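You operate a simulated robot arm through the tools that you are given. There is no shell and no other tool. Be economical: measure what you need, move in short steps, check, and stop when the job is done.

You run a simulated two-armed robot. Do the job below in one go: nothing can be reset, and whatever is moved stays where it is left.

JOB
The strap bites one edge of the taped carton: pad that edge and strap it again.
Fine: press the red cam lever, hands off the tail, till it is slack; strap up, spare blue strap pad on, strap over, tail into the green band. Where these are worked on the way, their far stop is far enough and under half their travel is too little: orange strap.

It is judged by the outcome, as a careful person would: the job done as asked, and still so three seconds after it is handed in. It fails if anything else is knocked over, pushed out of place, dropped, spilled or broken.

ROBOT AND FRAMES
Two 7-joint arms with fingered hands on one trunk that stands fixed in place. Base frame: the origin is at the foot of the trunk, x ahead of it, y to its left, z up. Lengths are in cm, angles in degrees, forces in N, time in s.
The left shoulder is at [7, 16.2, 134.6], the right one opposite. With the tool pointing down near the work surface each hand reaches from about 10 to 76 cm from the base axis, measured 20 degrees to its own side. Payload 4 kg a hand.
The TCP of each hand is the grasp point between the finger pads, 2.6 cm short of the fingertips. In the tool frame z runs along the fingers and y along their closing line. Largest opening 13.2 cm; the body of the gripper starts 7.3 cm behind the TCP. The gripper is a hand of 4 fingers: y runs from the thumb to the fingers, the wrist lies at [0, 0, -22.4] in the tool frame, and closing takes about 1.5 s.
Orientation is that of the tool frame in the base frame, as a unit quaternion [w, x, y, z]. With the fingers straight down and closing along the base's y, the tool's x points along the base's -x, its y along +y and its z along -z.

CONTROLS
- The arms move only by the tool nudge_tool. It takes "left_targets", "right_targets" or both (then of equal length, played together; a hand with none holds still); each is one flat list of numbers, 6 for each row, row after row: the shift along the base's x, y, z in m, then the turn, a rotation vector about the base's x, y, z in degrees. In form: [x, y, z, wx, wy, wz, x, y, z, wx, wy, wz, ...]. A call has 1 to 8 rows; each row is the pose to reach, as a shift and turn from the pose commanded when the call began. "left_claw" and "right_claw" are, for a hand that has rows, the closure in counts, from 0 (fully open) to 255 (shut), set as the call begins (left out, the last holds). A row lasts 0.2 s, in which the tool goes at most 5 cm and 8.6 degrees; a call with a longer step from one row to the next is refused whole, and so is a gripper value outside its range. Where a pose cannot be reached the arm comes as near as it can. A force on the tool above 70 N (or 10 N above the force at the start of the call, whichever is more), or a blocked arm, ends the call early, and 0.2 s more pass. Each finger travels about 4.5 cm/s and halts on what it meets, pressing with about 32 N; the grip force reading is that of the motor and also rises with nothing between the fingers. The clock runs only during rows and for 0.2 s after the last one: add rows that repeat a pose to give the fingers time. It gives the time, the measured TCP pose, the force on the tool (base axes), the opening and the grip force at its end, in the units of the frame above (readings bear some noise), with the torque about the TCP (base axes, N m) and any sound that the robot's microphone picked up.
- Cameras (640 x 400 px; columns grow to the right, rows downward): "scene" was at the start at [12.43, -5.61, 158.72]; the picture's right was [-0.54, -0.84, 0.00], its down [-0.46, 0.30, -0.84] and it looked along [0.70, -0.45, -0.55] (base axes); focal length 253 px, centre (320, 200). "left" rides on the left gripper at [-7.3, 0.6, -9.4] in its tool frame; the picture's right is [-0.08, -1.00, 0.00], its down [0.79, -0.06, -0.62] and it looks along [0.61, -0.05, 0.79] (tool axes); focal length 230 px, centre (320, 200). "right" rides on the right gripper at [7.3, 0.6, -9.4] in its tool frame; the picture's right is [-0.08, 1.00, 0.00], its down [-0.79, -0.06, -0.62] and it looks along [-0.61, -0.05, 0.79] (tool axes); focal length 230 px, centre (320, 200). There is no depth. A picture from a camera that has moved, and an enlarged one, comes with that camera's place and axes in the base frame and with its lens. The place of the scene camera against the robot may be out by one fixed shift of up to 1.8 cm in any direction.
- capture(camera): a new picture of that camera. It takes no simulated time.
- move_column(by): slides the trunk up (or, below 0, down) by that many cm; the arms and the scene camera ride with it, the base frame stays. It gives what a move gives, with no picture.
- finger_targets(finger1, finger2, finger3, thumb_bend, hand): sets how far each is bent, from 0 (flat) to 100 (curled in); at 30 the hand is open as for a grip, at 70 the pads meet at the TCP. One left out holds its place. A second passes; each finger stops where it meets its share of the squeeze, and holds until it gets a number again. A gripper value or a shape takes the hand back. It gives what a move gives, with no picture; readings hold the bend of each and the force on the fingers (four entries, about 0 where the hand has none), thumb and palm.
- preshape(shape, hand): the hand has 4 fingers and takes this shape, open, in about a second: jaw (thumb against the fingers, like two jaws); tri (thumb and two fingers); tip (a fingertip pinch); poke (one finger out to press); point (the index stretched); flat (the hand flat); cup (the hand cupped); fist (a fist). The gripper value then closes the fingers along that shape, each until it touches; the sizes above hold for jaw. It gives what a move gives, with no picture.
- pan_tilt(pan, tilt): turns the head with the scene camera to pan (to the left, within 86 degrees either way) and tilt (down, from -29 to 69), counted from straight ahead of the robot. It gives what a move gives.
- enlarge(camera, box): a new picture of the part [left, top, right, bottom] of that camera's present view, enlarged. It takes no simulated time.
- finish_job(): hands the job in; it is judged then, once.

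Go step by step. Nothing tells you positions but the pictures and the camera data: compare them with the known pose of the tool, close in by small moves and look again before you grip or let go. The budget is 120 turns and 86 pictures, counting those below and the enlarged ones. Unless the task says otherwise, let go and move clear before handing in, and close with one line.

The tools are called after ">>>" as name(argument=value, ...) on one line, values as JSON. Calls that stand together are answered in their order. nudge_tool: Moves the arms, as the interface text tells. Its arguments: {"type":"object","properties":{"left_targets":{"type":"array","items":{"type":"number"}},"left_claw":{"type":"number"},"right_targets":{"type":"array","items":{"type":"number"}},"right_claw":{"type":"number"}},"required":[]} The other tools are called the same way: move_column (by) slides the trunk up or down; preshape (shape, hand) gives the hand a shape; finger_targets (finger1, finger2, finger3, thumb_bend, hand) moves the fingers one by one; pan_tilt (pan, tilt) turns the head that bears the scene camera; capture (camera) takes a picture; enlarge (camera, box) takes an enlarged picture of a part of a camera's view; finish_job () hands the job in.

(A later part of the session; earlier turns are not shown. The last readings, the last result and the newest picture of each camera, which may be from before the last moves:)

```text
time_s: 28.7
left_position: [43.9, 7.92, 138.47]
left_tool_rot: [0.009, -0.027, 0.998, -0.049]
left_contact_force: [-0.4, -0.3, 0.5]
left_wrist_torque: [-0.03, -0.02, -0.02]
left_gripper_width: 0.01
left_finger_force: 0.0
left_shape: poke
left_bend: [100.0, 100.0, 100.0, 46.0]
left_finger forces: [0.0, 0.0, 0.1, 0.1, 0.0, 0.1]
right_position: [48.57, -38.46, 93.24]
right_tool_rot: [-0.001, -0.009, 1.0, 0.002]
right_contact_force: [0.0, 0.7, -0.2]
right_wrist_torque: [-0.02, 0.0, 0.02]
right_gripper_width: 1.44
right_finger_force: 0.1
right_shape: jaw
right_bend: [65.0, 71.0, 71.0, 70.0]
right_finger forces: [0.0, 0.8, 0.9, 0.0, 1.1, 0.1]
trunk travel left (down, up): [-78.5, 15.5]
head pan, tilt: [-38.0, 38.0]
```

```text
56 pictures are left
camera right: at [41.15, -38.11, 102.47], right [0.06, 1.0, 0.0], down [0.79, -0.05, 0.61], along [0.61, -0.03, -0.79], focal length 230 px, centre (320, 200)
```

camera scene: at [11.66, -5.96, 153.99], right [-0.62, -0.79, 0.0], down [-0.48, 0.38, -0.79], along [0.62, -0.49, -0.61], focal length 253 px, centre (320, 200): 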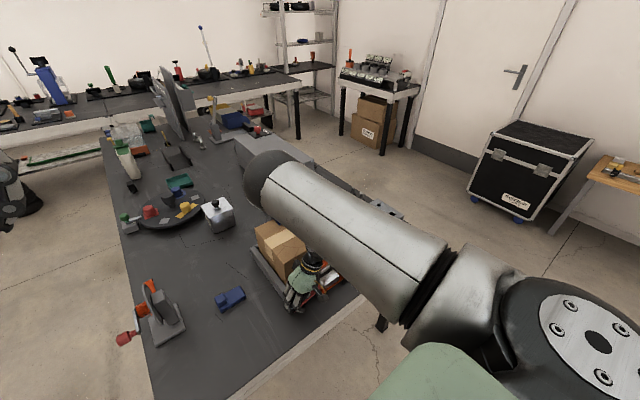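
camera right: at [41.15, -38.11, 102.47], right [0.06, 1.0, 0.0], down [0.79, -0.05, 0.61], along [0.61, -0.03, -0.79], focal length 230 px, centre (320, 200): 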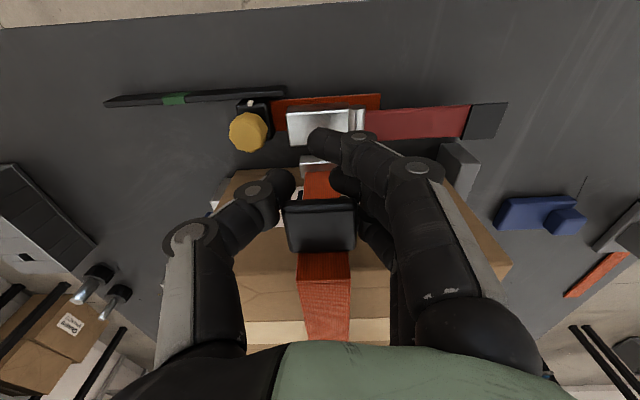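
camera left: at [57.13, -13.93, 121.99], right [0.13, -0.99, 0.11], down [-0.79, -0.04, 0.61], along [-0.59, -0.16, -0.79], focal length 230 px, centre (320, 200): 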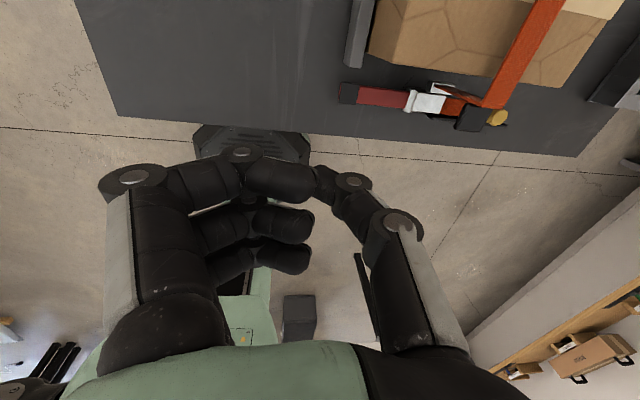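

The fingers are caged beneath the tab with light contact. I'll lift along the arc about the far hinge.

>>> nudge_tool(right_targets=[0.001, 0, 0.02, 0, 0, 0, 0.004, 0, 0.045, 0, 0, 0, 0.01, 0, 0.07, 0, 0, 0, 0.018, 0, 0.095, 0, 0, 0, 0.028, 0, 0.12, 0, 0, 0, 0.038, 0, 0.14, 0, 0, 0])

>>> capture(camera="right")

>>> capture(camera="scene")

```text
time_s: 30.1
left_position: [42.72, 8.44, 138.82]
left_tool_rot: [0.014, -0.027, 0.998, -0.051]
left_contact_force: [-0.8, 0.9, 0.6]
left_wrist_torque: [-0.01, -0.04, 0.0]
left_gripper_width: 0.0
left_finger_force: 0.0
left_shape: poke
left_bend: [100.0, 100.0, 100.0, 46.0]
left_finger forces: [0.0, 0.0, 0.0, 0.1, 0.0, 0.0]
right_position: [51.22, -37.81, 108.23]
right_tool_rot: [-0.001, -0.01, 1.0, 0.002]
right_contact_force: [-43.5, 11.2, 18.8]
right_wrist_torque: [0.22, 0.3, 0.16]
right_gripper_width: 0.51
right_finger_force: 32.4
right_shape: jaw
right_bend: [69.0, 72.0, 75.0, 74.0]
right_finger forces: [0.0, 0.0, 46.3, 0.1, 0.7, 0.0]
trunk travel left (down, up): [-78.5, 15.5]
head pan, tilt: [-38.0, 38.0]
```

```text
55 pictures are left
camera right: at [43.87, -37.34, 117.34], right [0.06, 1.0, 0.0], down [0.79, -0.05, 0.62], along [0.62, -0.03, -0.79], focal length 230 px, centre (320, 200)
```

right: 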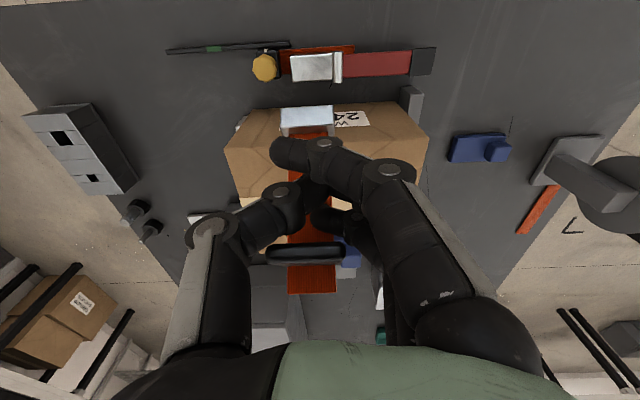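

```text
54 pictures are left
camera scene: at [10.41, -5.44, 154.11], right [-0.61, -0.79, 0.0], down [-0.48, 0.38, -0.79], along [0.63, -0.49, -0.61], focal length 253 px, centre (320, 200)
```

scene: 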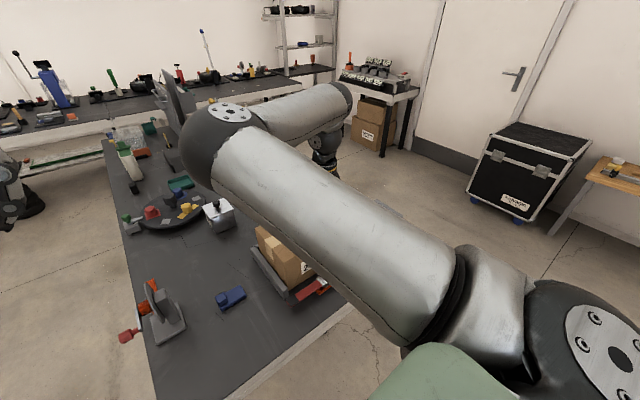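

The strap is lifting (~32°) but I'm pressing forward too much. I'll go on more upward than forward.

>>> nudge_tool(right_targets=[-0.01, 0, 0.01, 0, 0, 0, -0.005, 0, 0.03, 0, 0, 0, 0.005, 0, 0.05, 0, 0, 0, 0.02, 0, 0.07, 0, 0, 0, 0.035, 0, 0.085, 0, 0, 0])

>>> capture(camera="right")

```text
time_s: 31.3
left_position: [44.03, 7.9, 138.49]
left_tool_rot: [0.009, -0.027, 0.998, -0.049]
left_contact_force: [0.0, 0.4, 0.7]
left_wrist_torque: [0.01, -0.01, -0.02]
left_gripper_width: 0.0
left_finger_force: 0.1
left_shape: poke
left_bend: [100.0, 100.0, 100.0, 46.0]
left_finger forces: [0.0, 0.0, 0.1, 0.0, 0.0, 0.0]
right_position: [55.87, -38.44, 115.89]
right_tool_rot: [-0.001, -0.009, 1.0, 0.002]
right_contact_force: [-0.6, 3.0, -0.3]
right_wrist_torque: [-0.06, 0.0, 0.07]
right_gripper_width: 0.39
right_finger_force: 31.9
right_shape: jaw
right_bend: [69.0, 72.0, 73.0, 74.0]
right_finger forces: [0.0, 0.0, 2.5, 0.0, 0.1, 0.0]
trunk travel left (down, up): [-78.5, 15.5]
head pan, tilt: [-38.0, 38.0]
```

```text
53 pictures are left
camera right: at [48.41, -38.2, 125.17], right [0.06, 1.0, 0.0], down [0.79, -0.05, 0.62], along [0.61, -0.03, -0.79], focal length 230 px, centre (320, 200)
```

right: 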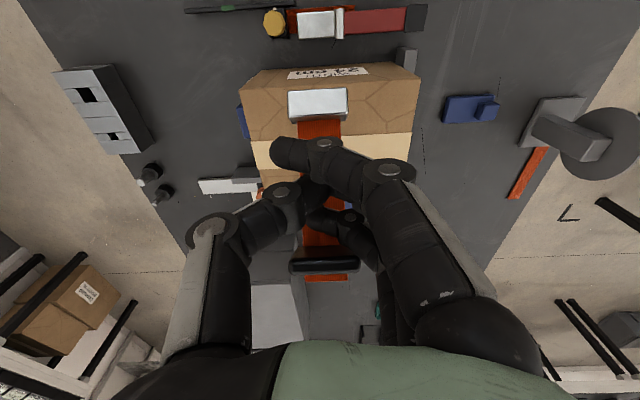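

Strap about 50° up, fingers now push on the tab's inner face. Continue forward and up, tilting the fingers forward for reach.

>>> nudge_tool(right_targets=[0.02, 0, 0.015, 0, -8, 0, 0.04, 0, 0.028, 0, -16, 0, 0.06, 0, 0.038, 0, -24, 0, 0.08, 0, 0.045, 0, -24, 0, 0.1, 0, 0.05, 0, -24, 0])

>>> capture(camera="right")

>>> capture(camera="scene")

```text
time_s: 32.5
left_position: [43.51, 7.96, 138.72]
left_tool_rot: [0.01, -0.027, 0.998, -0.05]
left_contact_force: [0.3, -0.3, 0.4]
left_wrist_torque: [0.0, -0.05, 0.01]
left_gripper_width: 0.0
left_finger_force: 0.2
left_shape: poke
left_bend: [100.0, 100.0, 100.0, 46.0]
left_finger forces: [0.1, 0.0, 0.0, 0.0, 0.0, 0.0]
right_position: [65.58, -38.37, 121.3]
right_tool_rot: [0.209, -0.008, 0.978, -0.002]
right_contact_force: [-9.8, 1.1, 17.3]
right_wrist_torque: [0.06, 0.14, 0.02]
right_gripper_width: 0.45
right_finger_force: 32.2
right_shape: jaw
right_bend: [69.0, 74.0, 74.0, 74.0]
right_finger forces: [0.1, 34.3, 0.0, 0.0, 0.0, 0.0]
trunk travel left (down, up): [-78.5, 15.5]
head pan, tilt: [-38.0, 38.0]
```

```text
52 pictures are left
camera right: at [54.86, -38.03, 126.8], right [0.05, 1.0, 0.03], down [0.46, -0.05, 0.89], along [0.88, -0.04, -0.46], focal length 230 px, centre (320, 200)
```

right: 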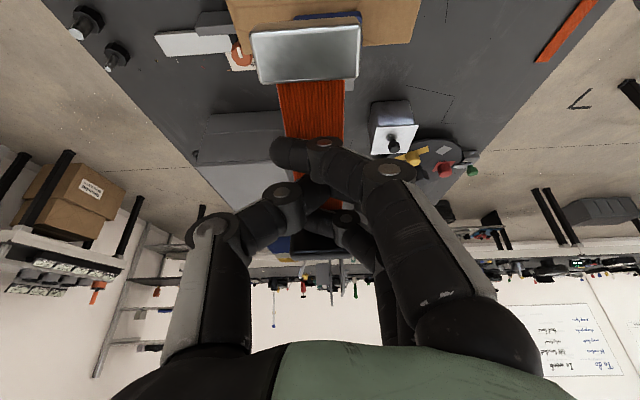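

```text
51 pictures are left
camera scene: at [11.16, -5.91, 154.05], right [-0.62, -0.79, 0.0], down [-0.48, 0.38, -0.79], along [0.62, -0.49, -0.61], focal length 253 px, centre (320, 200)
```

scene: 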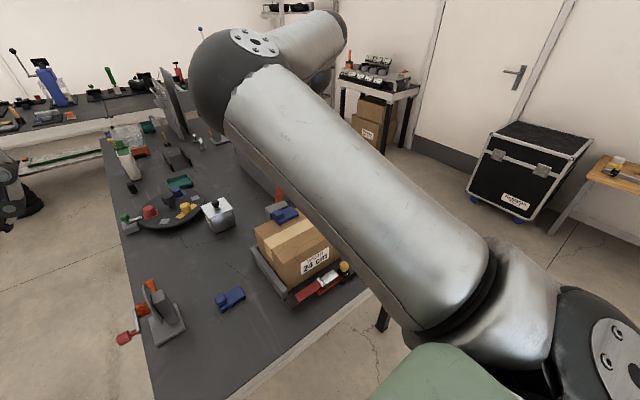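

Strap about 75° up. Keep pushing forward to find its far stop.

>>> nudge_tool(right_targets=[0.02, 0, 0.015, 0, 0, 0, 0.04, 0, 0.02, 0, -6, 0, 0.06, 0, 0.02, 0, -12, 0, 0.08, 0, 0.02, 0, -18, 0, 0.1, 0, 0.015, 0, -18, 0])

>>> capture(camera="right")

```text
time_s: 33.7
left_position: [43.06, 8.42, 138.84]
left_tool_rot: [0.013, -0.028, 0.998, -0.05]
left_contact_force: [-0.6, 0.5, 0.1]
left_wrist_torque: [-0.01, 0.01, 0.03]
left_gripper_width: 0.0
left_finger_force: 0.1
left_shape: poke
left_bend: [100.0, 100.0, 100.0, 46.0]
left_finger forces: [0.0, 0.0, 0.1, 0.0, 0.0, 0.1]
right_position: [75.32, -38.15, 123.8]
right_tool_rot: [0.368, -0.012, 0.93, -0.005]
right_contact_force: [-9.0, 3.9, 49.6]
right_wrist_torque: [-0.56, 0.87, -0.26]
right_gripper_width: 0.39
right_finger_force: 32.2
right_shape: jaw
right_bend: [75.0, 73.0, 74.0, 74.0]
right_finger forces: [38.6, 0.0, 1.4, 0.0, 0.0, 0.0]
trunk travel left (down, up): [-78.5, 15.5]
head pan, tilt: [-38.0, 38.0]
```

```text
50 pictures are left
camera right: at [63.33, -37.81, 125.58], right [0.04, 1.0, 0.03], down [0.15, -0.04, 0.99], along [0.99, -0.03, -0.15], focal length 230 px, centre (320, 200)
```

right: 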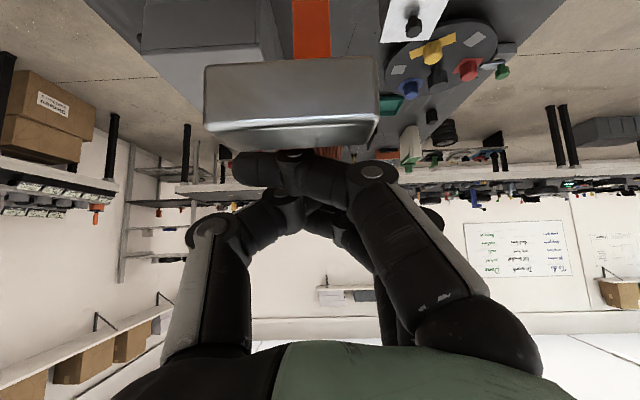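

Past vertical by now; raise slightly to ease the contact and push a bit more.

>>> nudge_tool(right_targets=[0.0, 0, 0.02, 0, 0, 0, 0.02, 0, 0.02, 0, 0, 0, 0.04, 0, 0.02, 0, 0, 0, 0.05, 0, 0.02, 0, 0, 0])

>>> capture(camera="right")

```text
time_s: 34.7
left_position: [42.75, 8.01, 138.81]
left_tool_rot: [0.013, -0.026, 0.998, -0.05]
left_contact_force: [-0.6, 0.3, -0.4]
left_wrist_torque: [0.0, 0.03, -0.02]
left_gripper_width: 0.0
left_finger_force: 0.0
left_shape: poke
left_bend: [100.0, 100.0, 100.0, 46.0]
left_finger forces: [0.1, 0.0, 0.1, 0.0, 0.0, 0.1]
right_position: [79.52, -38.57, 124.68]
right_tool_rot: [0.356, -0.007, 0.934, 0.0]
right_contact_force: [-45.3, 2.2, 3.4]
right_wrist_torque: [-0.26, 0.6, -0.01]
right_gripper_width: 0.53
right_finger_force: 31.4
right_shape: jaw
right_bend: [70.0, 74.0, 77.0, 75.0]
right_finger forces: [2.7, 49.7, 10.2, 0.0, 0.1, 0.0]
trunk travel left (down, up): [-78.5, 15.5]
head pan, tilt: [-38.0, 38.0]
```

```text
49 pictures are left
camera right: at [67.64, -38.25, 126.73], right [0.04, 1.0, 0.05], down [0.17, -0.05, 0.98], along [0.98, -0.04, -0.18], focal length 230 px, centre (320, 200)
```

right: 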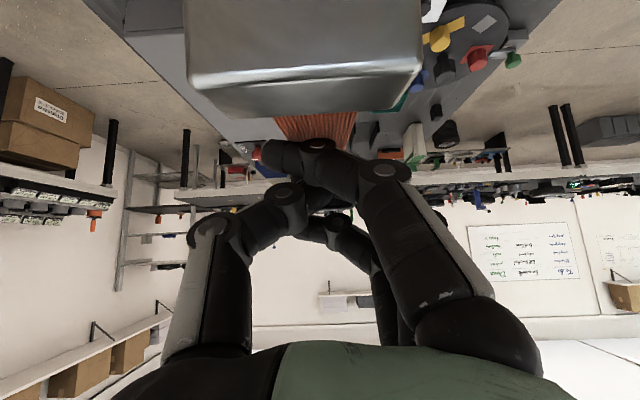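

Firm resistance of ~45 N forward: that looks like the far stop. I'll ease back, lift clear and withdraw, then look whether the strap stays up.

>>> nudge_tool(right_targets=[-0.06, 0, 0.0, 0, 0, 0, -0.07, 0, 0.03, 0, 0, 0, -0.08, 0, 0.07, 0, 0, 0, -0.11, 0, 0.1, 0, 0, 0, -0.15, 0, 0.11, 0, 0, 0, -0.2, 0, 0.11, 0, 0, 0, -0.25, 0, 0.11, 0, 0, 0])

>>> capture(camera="right")

```text
refused: row 1 steps farther than a row can; nothing moved
```

```text
48 pictures are left
camera right: at [67.64, -38.25, 126.73], right [0.04, 1.0, 0.05], down [0.17, -0.05, 0.98], along [0.98, -0.04, -0.18], focal length 230 px, centre (320, 200)
```

right: 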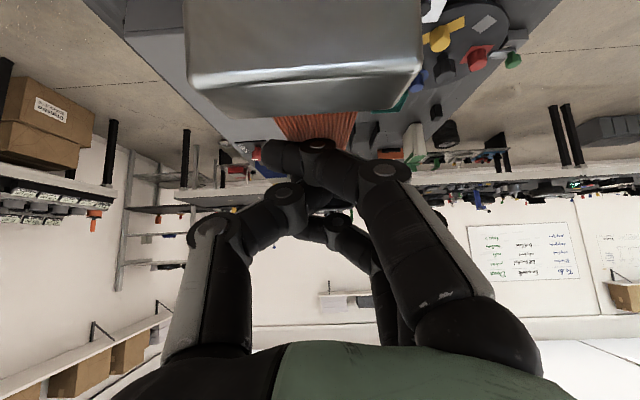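

I'll repeat the withdrawal with smaller steps.

>>> nudge_tool(right_targets=[-0.025, 0, 0.005, 0, 0, 0, -0.035, 0, 0.035, 0, 0, 0, -0.045, 0, 0.07, 0, 0, 0, -0.07, 0, 0.1, 0, 0, 0, -0.11, 0, 0.11, 0, 0, 0, -0.155, 0, 0.11, 0, 0, 0, -0.2, 0, 0.11, 0, 0, 0, -0.245, 0, 0.11, 0, 0, 0])

>>> capture(camera="right")

>>> capture(camera="scene")

```text
time_s: 36.7
left_position: [43.78, 7.94, 138.73]
left_tool_rot: [0.01, -0.026, 0.998, -0.05]
left_contact_force: [-0.5, 0.2, -0.7]
left_wrist_torque: [-0.01, -0.03, 0.0]
left_gripper_width: 0.02
left_finger_force: 0.1
left_shape: poke
left_bend: [100.0, 100.0, 100.0, 46.0]
left_finger forces: [0.1, 0.1, 0.1, 0.0, 0.0, 0.1]
right_position: [55.23, -41.18, 132.19]
right_tool_rot: [0.334, 0.026, 0.942, 0.021]
right_contact_force: [0.3, -1.0, 0.6]
right_wrist_torque: [0.01, 0.03, -0.02]
right_gripper_width: 0.34
right_finger_force: 31.8
right_shape: jaw
right_bend: [69.0, 72.0, 74.0, 75.0]
right_finger forces: [0.1, 0.0, 0.1, 0.0, 0.1, 0.1]
trunk travel left (down, up): [-78.5, 15.5]
head pan, tilt: [-38.0, 38.0]
stopped in row 8 (right hand): the arm was blocked; the commanded pose is now the measured one
```

```text
47 pictures are left
camera right: at [43.6, -40.4, 134.79], right [0.1, 0.99, 0.1], down [0.22, -0.12, 0.97], along [0.97, -0.07, -0.23], focal length 230 px, centre (320, 200)
```

right: 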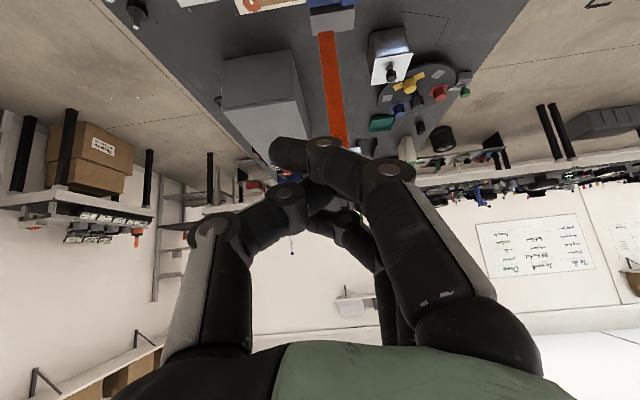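

```text
46 pictures are left
camera scene: at [11.42, -5.94, 154.01], right [-0.62, -0.79, 0.0], down [-0.48, 0.38, -0.79], along [0.62, -0.49, -0.61], focal length 253 px, centre (320, 200)
```

scene: 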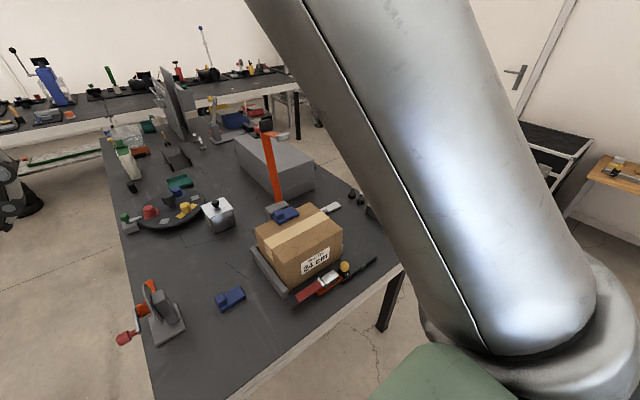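

The strap stands up on its own. Next the spare pad at about (63,-11); I'll straighten the right hand and test how far inward it can reach, and look at the pads up close.

>>> nudge_tool(right_targets=[-0.03, 0, 0, 0, 8, 0, -0.06, 0.0, 0, 0, 16, 0, -0.09, 0.0, 0, 0, 24, 0, -0.12, 0.02, 0, 0, 32, 0, -0.15, 0.04, 0, 0, 39, 0, -0.15, 0.08, 0, 0, 39, 0, -0.15, 0.12, 0, 0, 39, 0, -0.15, 0.16, 0, 0, 39, 0], right_claw=0)

>>> enlarge(camera="scene", box=[200, 180, 400, 305])

```text
time_s: 38.5
left_position: [44.31, 7.82, 138.4]
left_tool_rot: [0.008, -0.027, 0.998, -0.049]
left_contact_force: [0.3, -0.3, -0.1]
left_wrist_torque: [0.01, 0.05, -0.01]
left_gripper_width: 0.03
left_finger_force: 0.0
left_shape: poke
left_bend: [100.0, 100.0, 100.0, 46.0]
left_finger forces: [0.0, 0.0, 0.0, 0.0, 0.0, 0.0]
right_position: [42.89, -27.46, 131.85]
right_tool_rot: [-0.006, 0.041, 0.999, 0.03]
right_contact_force: [0.5, 0.2, -0.8]
right_wrist_torque: [0.0, 0.04, -0.02]
right_gripper_width: 13.19
right_finger_force: 0.1
right_shape: jaw
right_bend: [30.0, 30.0, 30.0, 30.0]
right_finger forces: [0.1, 0.1, 0.0, 0.0, 0.0, 0.0]
right hand out of reach, approached as far as the arm can: row 7, 8
trunk travel left (down, up): [-78.5, 15.5]
head pan, tilt: [-38.0, 38.0]
```

```text
3.20 times, centred on (300, 242) of scene
camera zoom: at [12.06, -6.09, 153.94], right [-0.62, -0.79, 0.0], down [-0.49, 0.38, -0.79], along [0.62, -0.49, -0.62], focal length 809 px, centre (384, 64)
```

zoom: 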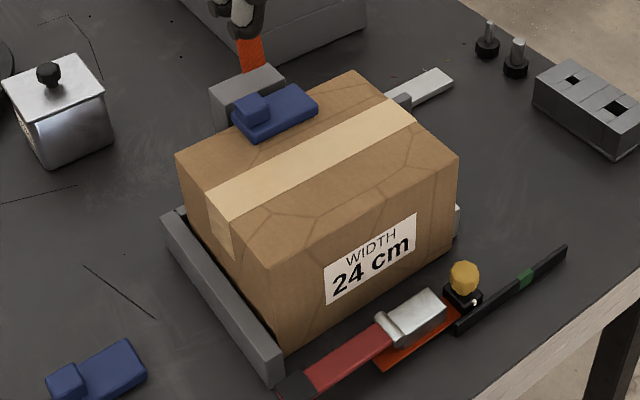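

Both blocks occurred with the two hands about 35 cm apart, so they're keeping clear of each other. I'll send the left hand away, then take the right over the spare pad.

>>> nudge_tool(left_targets=[-0.02, 0.045, 0, 0, 0, 0, -0.04, 0.09, 0, 0, 0, 0, -0.06, 0.13, 0, 0, 0, 0, -0.08, 0.17, 0, 0, 0, 0, -0.1, 0.21, 0, 0, 0, 0, -0.12, 0.25, 0, 0, 0, 0])

>>> nudge_tool(right_targets=[0.02, 0.02, -0.03, 0, 0, 0, 0.04, 0.04, -0.06, 0, 0, 0, 0.06, 0.06, -0.09, 0, 0, 0, 0.08, 0.085, -0.12, 0, 0, 0, 0.1, 0.11, -0.15, 0, 0, 0, 0.125, 0.13, -0.18, 0, 0, 0, 0.15, 0.15, -0.21, 0, 0, 0, 0.165, 0.16, -0.24, 0, 0, 0])

>>> capture(camera="right")

```text
time_s: 39.9
left_position: [37.8, 25.85, 132.3]
left_tool_rot: [0.009, -0.027, 0.998, -0.049]
left_contact_force: [-0.4, 0.7, 0.2]
left_wrist_torque: [-0.01, 0.01, 0.03]
left_gripper_width: 0.0
left_finger_force: 0.0
left_shape: poke
left_bend: [100.0, 100.0, 100.0, 46.0]
left_finger forces: [0.0, 0.1, 0.1, 0.0, 0.1, 0.0]
left hand out of reach, approached as far as the arm can: row 3, 4, 5, 6
right_position: [42.66, -26.95, 132.31]
right_tool_rot: [-0.001, 0.037, 0.999, 0.031]
right_contact_force: [0.1, -0.4, 0.0]
right_wrist_torque: [-0.01, 0.05, -0.02]
right_gripper_width: 13.17
right_finger_force: 0.0
right_shape: jaw
right_bend: [30.0, 30.0, 30.0, 30.0]
right_finger forces: [0.0, 0.0, 0.0, 0.1, 0.1, 0.0]
trunk travel left (down, up): [-78.5, 15.5]
head pan, tilt: [-38.0, 38.0]
```

```text
time_s: 41.7
left_position: [37.62, 25.84, 132.33]
left_tool_rot: [0.01, -0.028, 0.998, -0.05]
left_contact_force: [1.0, -0.2, -0.2]
left_wrist_torque: [-0.02, -0.02, -0.02]
left_gripper_width: 0.01
left_finger_force: 0.1
left_shape: poke
left_bend: [100.0, 100.0, 100.0, 46.0]
left_finger forces: [0.0, 0.1, 0.0, 0.0, 0.0, 0.1]
right_position: [55.99, -23.65, 115.63]
right_tool_rot: [-0.001, 0.055, 0.997, 0.048]
right_contact_force: [-0.1, -0.3, 1.0]
right_wrist_torque: [0.05, 0.01, -0.03]
right_gripper_width: 13.17
right_finger_force: 0.0
right_shape: jaw
right_bend: [30.0, 30.0, 30.0, 30.0]
right_finger forces: [0.0, 0.1, 0.0, 0.0, 0.1, 0.0]
right hand out of reach, approached as far as the arm can: row 2, 3, 4, 5, 6, 7, 8
trunk travel left (down, up): [-78.5, 15.5]
head pan, tilt: [-38.0, 38.0]
```

```text
44 pictures are left
camera right: at [48.57, -23.17, 124.97], right [0.19, 0.98, 0.09], down [0.77, -0.2, 0.6], along [0.61, -0.04, -0.79], focal length 230 px, centre (320, 200)
```

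right: 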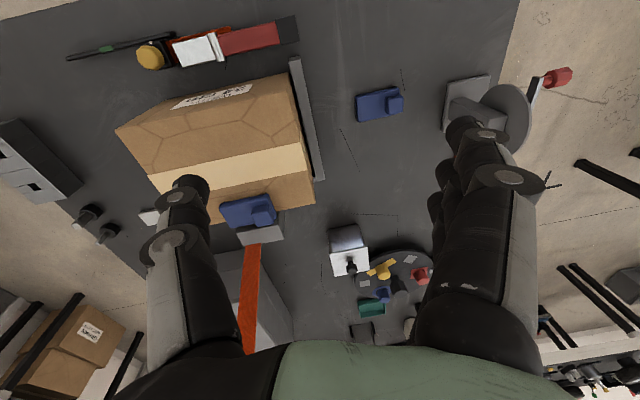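

The pad is confirmed at about (63.5,-10.3); the limit is in the arm itself. Let me look at both pads in detail before choosing the grip.

>>> enlarge(camera="right", box=[340, 70, 420, 120])

>>> enlarge(camera="right", box=[206, 180, 302, 240])

>>> capture(camera="scene")

```text
8.00 times, centred on (380, 95) of right
camera zoom: at [48.57, -23.17, 124.97], right [0.19, 0.98, 0.09], down [0.77, -0.2, 0.6], along [0.61, -0.04, -0.79], focal length 1841 px, centre (-160, 1040)
```

zoom: 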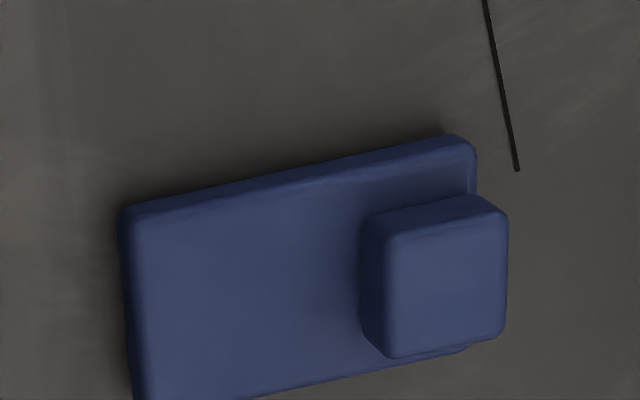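

```text
6.67 times, centred on (254, 210) of right
camera zoom: at [48.57, -23.17, 124.97], right [0.19, 0.98, 0.09], down [0.77, -0.2, 0.6], along [0.61, -0.04, -0.79], focal length 1534 px, centre (760, 133)
```

zoom: 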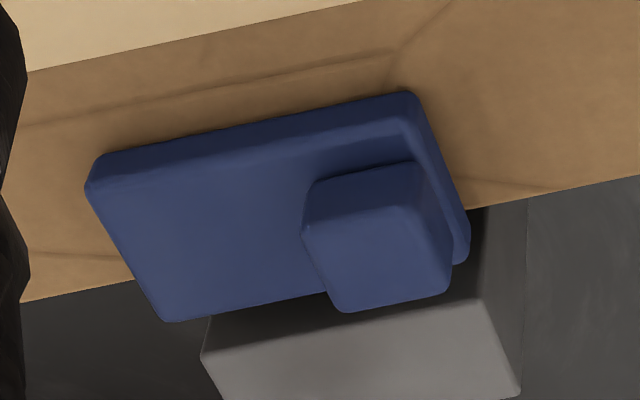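

```text
41 pictures are left
camera scene: at [11.58, -6.05, 153.98], right [-0.62, -0.79, 0.0], down [-0.48, 0.38, -0.79], along [0.62, -0.49, -0.61], focal length 253 px, centre (320, 200)
```

scene: 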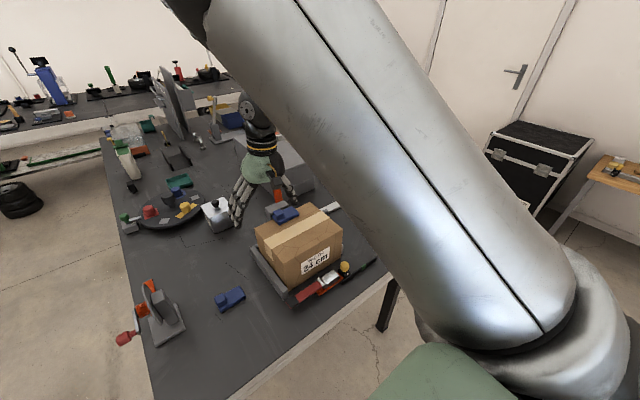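

Pad is a flat 8×6 cm plate with a ~3 cm knob at its +y end, knob near (63.3,-8.2). I'll test whether yawing the right hand the other way frees the inward reach.

>>> nudge_tool(right_targets=[0, 0.01, 0, 0, 0, -8, 0, 0.02, 0, 0, 0, -16, 0, 0.03, 0, 0, 0, -24, 0, 0.04, 0, 0, 0, -32, 0, 0.05, 0, 0, 0, -40, 0, 0.06, 0, 0, 0, -48, 0, 0.08, 0, 0, 0, -56, 0, 0.1, 0, 0, 0, -60])

```text
time_s: 43.5
left_position: [37.69, 25.7, 132.35]
left_tool_rot: [0.01, -0.027, 0.998, -0.049]
left_contact_force: [0.2, -0.2, -0.5]
left_wrist_torque: [0.01, -0.02, 0.01]
left_gripper_width: 0.0
left_finger_force: 0.0
left_shape: poke
left_bend: [100.0, 100.0, 100.0, 46.0]
left_finger forces: [0.0, 0.0, 0.1, 0.0, 0.0, 0.0]
right_position: [53.79, -26.5, 113.32]
right_tool_rot: [-0.01, 0.545, 0.838, 0.03]
right_contact_force: [-0.3, -0.5, 0.7]
right_wrist_torque: [0.02, 0.0, -0.01]
right_gripper_width: 13.18
right_finger_force: 0.0
right_shape: jaw
right_bend: [30.0, 30.0, 30.0, 30.0]
right_finger forces: [0.0, 0.0, 0.1, 0.0, 0.0, 0.1]
right hand out of reach, approached as far as the arm can: row 1, 2, 3, 4, 5, 6, 7, 8
trunk travel left (down, up): [-78.5, 15.5]
head pan, tilt: [-38.0, 38.0]
```

Yaw doesn't help. Plan: the left hand pinches the spare pad's knob and slides the pad along the table toward the right arm's range; first the right hand returns to its side.

>>> nudge_tool(right_targets=[-0.015, -0.02, 0.01, 0, 0, 8, -0.03, -0.04, 0.03, 0, 0, 16, -0.045, -0.07, 0.05, 0, 0, 24, -0.06, -0.1, 0.07, 0, 0, 32, -0.08, -0.13, 0.09, 0, 0, 40, -0.1, -0.16, 0.1, 0, 0, 48, -0.11, -0.18, 0.1, 0, 0, 56, -0.12, -0.2, 0.1, 0, 0, 64])

>>> preshape(shape="jaw", hand="left")

>>> nudge_tool(left_targets=[0.04, -0.03, -0.02, 0, 0, 0, 0.08, -0.06, -0.04, 0, 0, 0, 0.11, -0.09, -0.065, 0, 0, 0, 0.14, -0.12, -0.09, 0, 0, 0, 0.17, -0.15, -0.115, 0, 0, 0, 0.2, -0.18, -0.14, 0, 0, 0, 0.225, -0.215, -0.16, 0, 0, 0, 0.25, -0.25, -0.18, 0, 0, 0])

```text
time_s: 45.3
left_position: [37.74, 25.7, 132.4]
left_tool_rot: [0.009, -0.026, 0.998, -0.049]
left_contact_force: [-0.3, -0.4, -0.2]
left_wrist_torque: [-0.04, 0.0, 0.0]
left_gripper_width: 0.02
left_finger_force: 0.0
left_shape: poke
left_bend: [100.0, 100.0, 100.0, 46.0]
left_finger forces: [0.0, 0.1, 0.0, 0.0, 0.1, 0.0]
right_position: [42.16, -45.66, 123.84]
right_tool_rot: [0.001, -0.004, 1.0, 0.01]
right_contact_force: [0.7, -0.2, -0.8]
right_wrist_torque: [0.01, 0.02, 0.02]
right_gripper_width: 13.2
right_finger_force: 0.0
right_shape: jaw
right_bend: [30.0, 30.0, 30.0, 30.0]
right_finger forces: [0.0, 0.0, 0.0, 0.0, 0.0, 0.0]
trunk travel left (down, up): [-78.5, 15.5]
head pan, tilt: [-38.0, 38.0]
```

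```text
time_s: 46.2
left_position: [37.82, 25.78, 132.34]
left_tool_rot: [0.01, -0.027, 0.998, -0.05]
left_contact_force: [0.5, -0.4, -1.1]
left_wrist_torque: [0.01, -0.03, -0.01]
left_gripper_width: 13.18
left_finger_force: 0.0
left_shape: jaw
left_bend: [30.0, 30.0, 30.0, 30.0]
left_finger forces: [0.0, 0.1, 0.0, 0.1, 0.0, 0.1]
right_position: [42.19, -45.6, 123.76]
right_tool_rot: [0.001, -0.003, 1.0, 0.011]
right_contact_force: [0.6, -0.4, -0.6]
right_wrist_torque: [0.0, 0.03, 0.0]
right_gripper_width: 13.17
right_finger_force: 0.1
right_shape: jaw
right_bend: [30.0, 30.0, 30.0, 30.0]
right_finger forces: [0.1, 0.1, 0.0, 0.0, 0.1, 0.1]
trunk travel left (down, up): [-78.5, 15.5]
head pan, tilt: [-38.0, 38.0]
```

```text
refused: row 1 steps farther than a row can; nothing moved
```

Step limit hit; smaller steps, also correcting the left hand's slight tilt.

>>> nudge_tool(left_targets=[0.03, -0.03, -0.02, 1, 0, 0, 0.06, -0.06, -0.04, 2, 0, -1, 0.09, -0.09, -0.06, 3, 0, -2, 0.12, -0.12, -0.08, 4, 0, -3, 0.15, -0.15, -0.1, 5.7, 0, -3, 0.18, -0.18, -0.12, 5.7, 0, -3, 0.21, -0.21, -0.14, 5.7, 0, -3, 0.24, -0.24, -0.16, 5.7, 0, -3])

>>> capture(camera="left")

```text
time_s: 48.0
left_position: [62.48, 1.2, 116.1]
left_tool_rot: [0.008, 0.0, 1.0, 0.001]
left_contact_force: [0.7, -0.5, 0.2]
left_wrist_torque: [0.03, 0.05, -0.02]
left_gripper_width: 13.18
left_finger_force: 0.0
left_shape: jaw
left_bend: [30.0, 30.0, 30.0, 30.0]
left_finger forces: [0.0, 0.1, 0.0, 0.0, 0.1, 0.0]
right_position: [42.48, -45.95, 123.66]
right_tool_rot: [0.0, -0.002, 1.0, 0.012]
right_contact_force: [0.5, 0.1, 0.0]
right_wrist_torque: [0.04, -0.01, -0.02]
right_gripper_width: 13.21
right_finger_force: 0.1
right_shape: jaw
right_bend: [30.0, 30.0, 30.0, 30.0]
right_finger forces: [0.0, 0.0, 0.0, 0.0, 0.0, 0.1]
trunk travel left (down, up): [-78.5, 15.5]
head pan, tilt: [-38.0, 38.0]
```

```text
40 pictures are left
camera left: at [69.58, 1.57, 125.56], right [0.08, -1.0, 0.0], down [-0.8, -0.06, 0.6], along [-0.6, -0.05, -0.8], focal length 230 px, centre (320, 200)
```

left: 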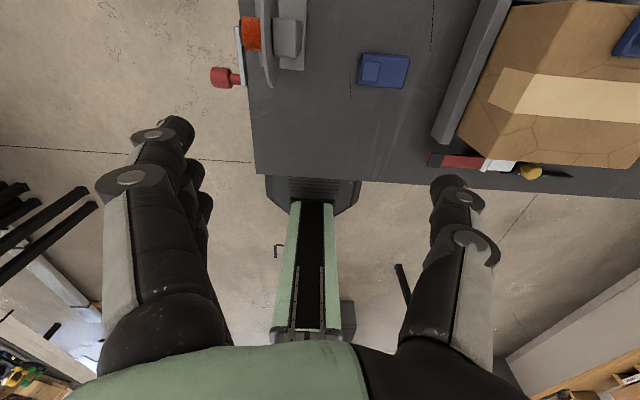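

Knob at about (64,-7.8). Moving the left hand above it.

>>> nudge_tool(left_targets=[0.005, -0.025, -0.03, 0, 0, 0, 0.01, -0.05, -0.06, 0, 0, 0, 0.015, -0.075, -0.09, 0, 0, 0, 0.015, -0.09, -0.13, 0, 0, 0, 0.015, -0.09, -0.17, 0, 0, 0, 0.015, -0.09, -0.21, 0, 0, 0])

>>> capture(camera="left")

```text
time_s: 49.4
left_position: [63.81, -7.71, 95.19]
left_tool_rot: [0.009, 0.0, 1.0, 0.0]
left_contact_force: [0.3, 0.0, 0.2]
left_wrist_torque: [-0.01, -0.03, 0.0]
left_gripper_width: 13.21
left_finger_force: 0.0
left_shape: jaw
left_bend: [30.0, 30.0, 30.0, 30.0]
left_finger forces: [0.0, 0.0, 0.1, 0.0, 0.0, 0.0]
right_position: [42.18, -45.62, 123.82]
right_tool_rot: [0.001, -0.003, 1.0, 0.01]
right_contact_force: [0.8, 0.6, -0.1]
right_wrist_torque: [-0.04, 0.0, 0.01]
right_gripper_width: 13.18
right_finger_force: 0.1
right_shape: jaw
right_bend: [30.0, 30.0, 30.0, 30.0]
right_finger forces: [0.1, 0.0, 0.0, 0.0, 0.0, 0.0]
trunk travel left (down, up): [-78.5, 15.5]
head pan, tilt: [-38.0, 38.0]
```

```text
39 pictures are left
camera left: at [70.92, -7.2, 104.74], right [0.08, -1.0, 0.0], down [-0.8, -0.06, 0.6], along [-0.6, -0.05, -0.8], focal length 230 px, centre (320, 200)
```

left: 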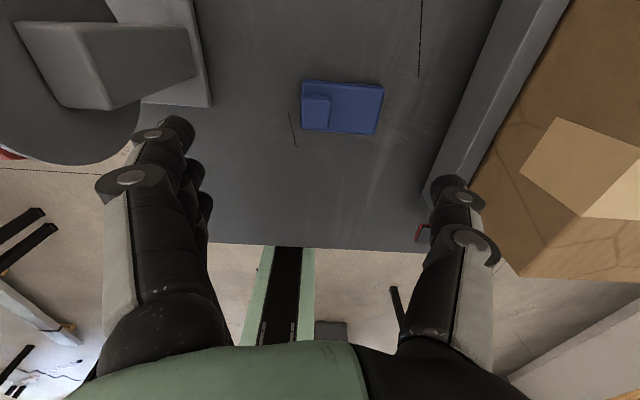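

Knob centre refined to about (64.6,-7.4). I'll partly close the fingers and descend to just above the plate.

>>> nudge_tool(left_targets=[0.008, 0.003, 0, 0, 0, 0, 0.008, 0.003, -0.02, 0, 0, 0, 0.008, 0.003, -0.05, 0, 0, 0, 0.008, 0.003, -0.08, 0, 0, 0, 0.008, 0.003, -0.105, 0, 0, 0, 0.008, 0.003, -0.105, 0, 0, 0], left_claw=110)

>>> capture(camera="left")

```text
time_s: 50.8
left_position: [63.34, -6.42, 85.11]
left_tool_rot: [0.011, 0.0, 1.0, -0.001]
left_contact_force: [0.2, -0.7, 0.1]
left_wrist_torque: [0.0, 0.0, 0.04]
left_gripper_width: 7.6
left_finger_force: 0.1
left_shape: jaw
left_bend: [72.0, 72.0, 72.0, 70.0]
left_finger forces: [0.0, 0.0, 0.1, 0.1, 0.1, 0.1]
left hand out of reach, approached as far as the arm can: row 4, 5, 6
right_position: [42.11, -45.58, 123.73]
right_tool_rot: [0.001, -0.003, 1.0, 0.011]
right_contact_force: [0.5, -0.4, 0.1]
right_wrist_torque: [0.02, -0.02, 0.01]
right_gripper_width: 13.19
right_finger_force: 0.1
right_shape: jaw
right_bend: [30.0, 30.0, 30.0, 30.0]
right_finger forces: [0.1, 0.0, 0.0, 0.1, 0.1, 0.1]
trunk travel left (down, up): [-78.5, 15.5]
head pan, tilt: [-38.0, 38.0]
```

```text
38 pictures are left
camera left: at [70.42, -5.95, 94.67], right [0.08, -1.0, 0.0], down [-0.8, -0.06, 0.6], along [-0.6, -0.05, -0.8], focal length 230 px, centre (320, 200)
```

left: 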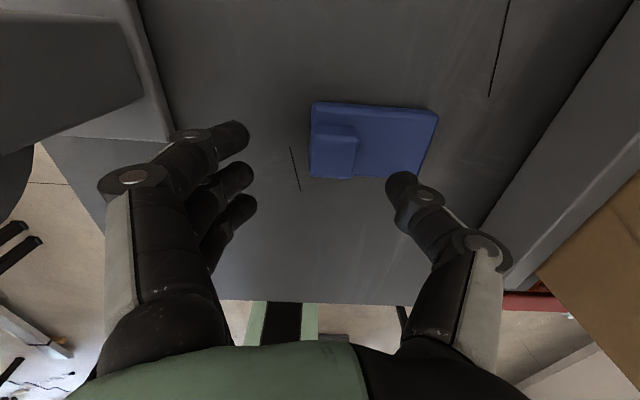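

Left arm is at its stretch; I'll lift it, lower the trunk by 8 cm and go down again.

>>> nudge_tool(left_targets=[0, 0, 0.04, 0, 0, 0, 0, 0, 0.08, 0, 0, 0])

>>> move_column(by=-8)

>>> nudge_tool(left_targets=[0.0, 0, 0.0, 0, 0, 0])

```text
time_s: 51.4
left_position: [63.25, -6.54, 93.41]
left_tool_rot: [0.009, -0.001, 1.0, 0.0]
left_contact_force: [0.4, 0.2, -0.2]
left_wrist_torque: [0.04, -0.01, 0.0]
left_gripper_width: 7.58
left_finger_force: 0.1
left_shape: jaw
left_bend: [72.0, 72.0, 72.0, 70.0]
left_finger forces: [0.1, 0.1, 0.0, 0.0, 0.1, 0.0]
right_position: [42.17, -45.6, 123.9]
right_tool_rot: [0.001, -0.003, 1.0, 0.011]
right_contact_force: [0.8, 0.1, -0.8]
right_wrist_torque: [0.01, -0.01, 0.04]
right_gripper_width: 13.2
right_finger_force: 0.0
right_shape: jaw
right_bend: [30.0, 30.0, 30.0, 30.0]
right_finger forces: [0.0, 0.0, 0.0, 0.1, 0.0, 0.0]
trunk travel left (down, up): [-78.5, 15.5]
head pan, tilt: [-38.0, 38.0]
```

```text
time_s: 52.6
left_position: [63.35, -6.5, 85.41]
left_tool_rot: [0.01, -0.001, 1.0, 0.0]
left_contact_force: [-0.1, 0.3, -0.7]
left_wrist_torque: [-0.04, 0.02, -0.01]
left_gripper_width: 7.59
left_finger_force: 0.0
left_shape: jaw
left_bend: [72.0, 72.0, 72.0, 70.0]
left_finger forces: [0.0, 0.0, 0.0, 0.0, 0.1, 0.0]
right_position: [42.16, -45.66, 115.85]
right_tool_rot: [0.001, -0.002, 1.0, 0.01]
right_contact_force: [0.1, 0.4, 0.8]
right_wrist_torque: [0.02, 0.02, 0.01]
right_gripper_width: 13.2
right_finger_force: 0.2
right_shape: jaw
right_bend: [30.0, 30.0, 30.0, 30.0]
right_finger forces: [0.0, 0.0, 0.0, 0.0, 0.1, 0.1]
trunk travel left (down, up): [-70.5, 23.5]
head pan, tilt: [-38.0, 38.0]
```

```text
time_s: 53.0
left_position: [63.28, -6.57, 85.27]
left_tool_rot: [0.009, 0.0, 1.0, 0.0]
left_contact_force: [1.0, 0.1, 0.9]
left_wrist_torque: [0.01, 0.02, -0.01]
left_gripper_width: 7.58
left_finger_force: 0.0
left_shape: jaw
left_bend: [72.0, 72.0, 72.0, 70.0]
left_finger forces: [0.0, 0.0, 0.1, 0.0, 0.1, 0.0]
right_position: [42.25, -45.64, 115.84]
right_tool_rot: [0.001, -0.003, 1.0, 0.011]
right_contact_force: [-0.3, 0.7, -0.2]
right_wrist_torque: [0.0, 0.02, 0.04]
right_gripper_width: 13.2
right_finger_force: 0.0
right_shape: jaw
right_bend: [30.0, 30.0, 30.0, 30.0]
right_finger forces: [0.0, 0.0, 0.0, 0.1, 0.0, 0.0]
trunk travel left (down, up): [-70.5, 23.5]
head pan, tilt: [-38.0, 38.0]
```

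Now over the knob, down to z≈83.4, and close gently.

>>> nudge_tool(left_targets=[0.016, -0.008, 0, 0, 0, 0, 0.016, -0.008, -0.01, 0, 0, 0, 0.016, -0.008, -0.018, 0, 0, 0, 0.016, -0.008, -0.018, 0, 0, 0])

>>> nudge_tool(left_targets=[0, 0, 0, 0, 0, 0, 0, 0, 0, 0, 0, 0, 0, 0, 0, 0, 0, 0, 0, 0, 0, 0, 0, 0, 0, 0, 0, 0, 0, 0, 0, 0, 0, 0, 0, 0], left_claw=255)

>>> capture(camera="left")

```text
time_s: 54.0
left_position: [64.73, -7.13, 83.48]
left_tool_rot: [0.011, 0.001, 1.0, -0.001]
left_contact_force: [-0.5, -0.2, 0.5]
left_wrist_torque: [0.0, -0.01, -0.02]
left_gripper_width: 7.58
left_finger_force: 0.0
left_shape: jaw
left_bend: [72.0, 72.0, 72.0, 70.0]
left_finger forces: [0.0, 0.0, 0.0, 0.0, 0.1, 0.0]
left hand out of reach, approached as far as the arm can: row 2, 3, 4
right_position: [42.23, -45.7, 115.88]
right_tool_rot: [0.001, -0.003, 1.0, 0.01]
right_contact_force: [-0.3, -0.4, 0.1]
right_wrist_torque: [-0.02, -0.01, 0.0]
right_gripper_width: 13.19
right_finger_force: 0.1
right_shape: jaw
right_bend: [30.0, 30.0, 30.0, 30.0]
right_finger forces: [0.0, 0.0, 0.0, 0.0, 0.0, 0.1]
trunk travel left (down, up): [-70.5, 23.5]
head pan, tilt: [-38.0, 38.0]
```

```text
time_s: 55.4
left_position: [64.69, -6.94, 83.64]
left_tool_rot: [0.011, 0.0, 1.0, -0.002]
left_contact_force: [0.8, -0.9, 1.4]
left_wrist_torque: [0.03, -0.03, -0.03]
left_gripper_width: 1.65
left_finger_force: 31.7
left_shape: jaw
left_bend: [69.0, 72.0, 72.0, 70.0]
left_finger forces: [0.0, 14.4, 12.0, 0.1, 25.7, 0.0]
right_position: [42.18, -45.69, 115.92]
right_tool_rot: [0.0, -0.002, 1.0, 0.01]
right_contact_force: [0.4, 0.1, 0.6]
right_wrist_torque: [-0.01, 0.0, 0.0]
right_gripper_width: 13.19
right_finger_force: 0.0
right_shape: jaw
right_bend: [30.0, 30.0, 30.0, 30.0]
right_finger forces: [0.0, 0.1, 0.0, 0.0, 0.0, 0.0]
trunk travel left (down, up): [-70.5, 23.5]
head pan, tilt: [-38.0, 38.0]
```

```text
37 pictures are left
camera left: at [71.8, -6.51, 93.13], right [0.08, -1.0, 0.0], down [-0.8, -0.06, 0.6], along [-0.6, -0.05, -0.8], focal length 230 px, centre (320, 200)
```

left: 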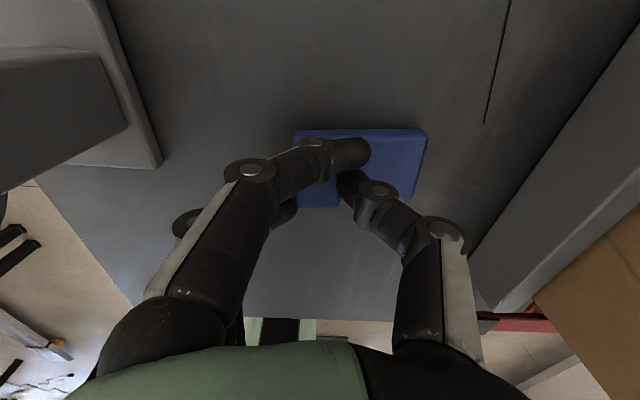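

Knob is gripped (thumb 26 N). Lift slightly and carry the pad toward -y as far as the left arm allows.

>>> nudge_tool(left_targets=[0, 0, 0.02, 0, 0, 0, -0.005, -0.025, 0.02, 0, 0, 0, -0.01, -0.05, 0.02, 0, 0, 0, -0.015, -0.075, 0.02, 0, 0, 0, -0.02, -0.095, 0.02, 0, 0, 0])

>>> capture(camera="left")

```text
time_s: 56.6
left_position: [61.56, -10.31, 86.02]
left_tool_rot: [0.01, 0.0, 1.0, -0.001]
left_contact_force: [-0.4, -0.6, 0.1]
left_wrist_torque: [-0.01, 0.02, 0.01]
left_gripper_width: 1.62
left_finger_force: 31.9
left_shape: jaw
left_bend: [69.0, 72.0, 72.0, 70.0]
left_finger forces: [0.0, 14.3, 12.0, 0.1, 25.2, 0.0]
left hand out of reach, approached as far as the arm can: row 2, 3, 4, 5
right_position: [42.2, -45.51, 115.87]
right_tool_rot: [0.0, -0.003, 1.0, 0.011]
right_contact_force: [0.1, -0.6, 0.1]
right_wrist_torque: [0.02, 0.0, -0.02]
right_gripper_width: 13.19
right_finger_force: 0.0
right_shape: jaw
right_bend: [30.0, 30.0, 30.0, 30.0]
right_finger forces: [0.0, 0.0, 0.0, 0.1, 0.0, 0.0]
trunk travel left (down, up): [-70.5, 23.5]
head pan, tilt: [-38.0, 38.0]
```

```text
36 pictures are left
camera left: at [68.62, -9.78, 95.54], right [0.08, -1.0, 0.0], down [-0.8, -0.06, 0.6], along [-0.6, -0.05, -0.8], focal length 230 px, centre (320, 200)
```

left: 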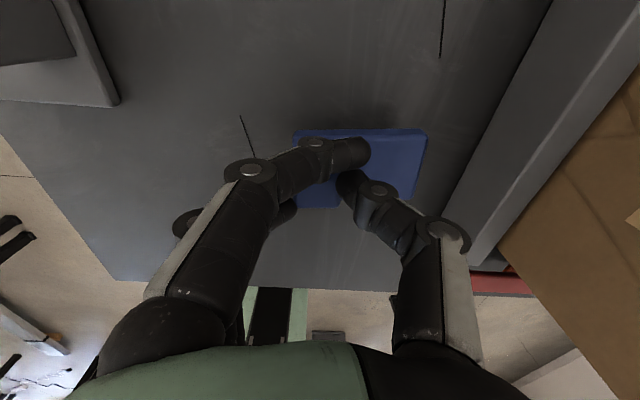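

The pad is lifted; the left arm is at full stretch, so I'll bring it nearer in x, lower the trunk for more reach, and set the pad down around (56,-18).

>>> nudge_tool(left_targets=[-0.015, 0, 0.03, 0, 0, 0, -0.03, 0, 0.06, 0, 0, 0, -0.05, 0, 0.09, 0, 0, 0, -0.055, 0, 0.12, 0, 0, 0])

>>> move_column(by=-13)

>>> nudge_tool(left_targets=[0, -0.02, 0, 0, 0, 0, 0, -0.04, 0, 0, 0, 0, 0, -0.06, 0, 0, 0, 0, 0, -0.08, 0, 0, 0, 0, 0, -0.1, 0, 0, 0, 0])

>>> capture(camera="left")

```text
time_s: 57.6
left_position: [56.3, -10.25, 98.05]
left_tool_rot: [0.009, 0.0, 1.0, 0.0]
left_contact_force: [0.1, -0.6, -0.1]
left_wrist_torque: [0.03, 0.02, 0.0]
left_gripper_width: 1.58
left_finger_force: 32.3
left_shape: jaw
left_bend: [69.0, 72.0, 72.0, 70.0]
left_finger forces: [0.0, 14.3, 11.9, 0.0, 25.1, 0.1]
right_position: [42.2, -45.69, 115.95]
right_tool_rot: [0.001, -0.003, 1.0, 0.011]
right_contact_force: [0.0, -0.8, -0.1]
right_wrist_torque: [-0.03, -0.03, 0.03]
right_gripper_width: 13.21
right_finger_force: 0.0
right_shape: jaw
right_bend: [30.0, 30.0, 30.0, 30.0]
right_finger forces: [0.0, 0.0, 0.0, 0.0, 0.1, 0.1]
trunk travel left (down, up): [-70.5, 23.5]
head pan, tilt: [-38.0, 38.0]
```

```text
time_s: 59.1
left_position: [56.29, -10.35, 84.98]
left_tool_rot: [0.009, 0.0, 1.0, 0.0]
left_contact_force: [0.1, -0.2, -0.9]
left_wrist_torque: [0.0, 0.02, 0.03]
left_gripper_width: 1.61
left_finger_force: 31.7
left_shape: jaw
left_bend: [69.0, 72.0, 72.0, 70.0]
left_finger forces: [0.0, 14.3, 11.9, 0.1, 25.1, 0.0]
right_position: [42.23, -45.66, 102.86]
right_tool_rot: [0.002, -0.004, 1.0, 0.01]
right_contact_force: [0.6, -1.3, 0.0]
right_wrist_torque: [-0.02, -0.03, 0.03]
right_gripper_width: 13.18
right_finger_force: 0.1
right_shape: jaw
right_bend: [30.0, 30.0, 30.0, 30.0]
right_finger forces: [0.1, 0.0, 0.0, 0.0, 0.0, 0.1]
trunk travel left (down, up): [-57.5, 36.5]
head pan, tilt: [-38.0, 38.0]
```

```text
time_s: 60.3
left_position: [54.0, -16.18, 85.04]
left_tool_rot: [0.012, -0.003, 1.0, -0.001]
left_contact_force: [-0.8, 19.4, 8.6]
left_wrist_torque: [0.44, 0.06, -0.15]
left_gripper_width: 0.83
left_finger_force: 32.1
left_shape: jaw
left_bend: [69.0, 74.0, 74.0, 76.0]
left_finger forces: [0.0, 11.8, 9.5, 0.0, 0.6, 0.0]
left hand out of reach, approached as far as the arm can: row 3, 4, 5
right_position: [42.19, -45.12, 103.17]
right_tool_rot: [0.002, -0.004, 1.0, 0.009]
right_contact_force: [-0.6, 0.2, 0.6]
right_wrist_torque: [-0.01, 0.0, 0.0]
right_gripper_width: 13.19
right_finger_force: 0.0
right_shape: jaw
right_bend: [30.0, 30.0, 30.0, 30.0]
right_finger forces: [0.0, 0.1, 0.0, 0.0, 0.0, 0.0]
trunk travel left (down, up): [-57.5, 36.5]
head pan, tilt: [-38.0, 38.0]
```

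```text
35 pictures are left
camera left: at [61.1, -15.54, 94.59], right [0.08, -1.0, 0.0], down [-0.8, -0.07, 0.6], along [-0.6, -0.05, -0.8], focal length 230 px, centre (320, 200)
```

left: 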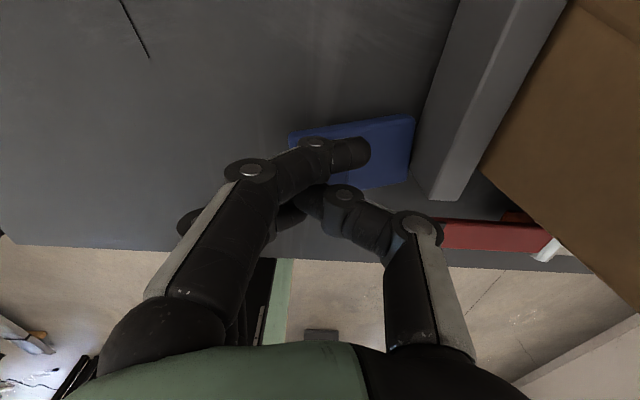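

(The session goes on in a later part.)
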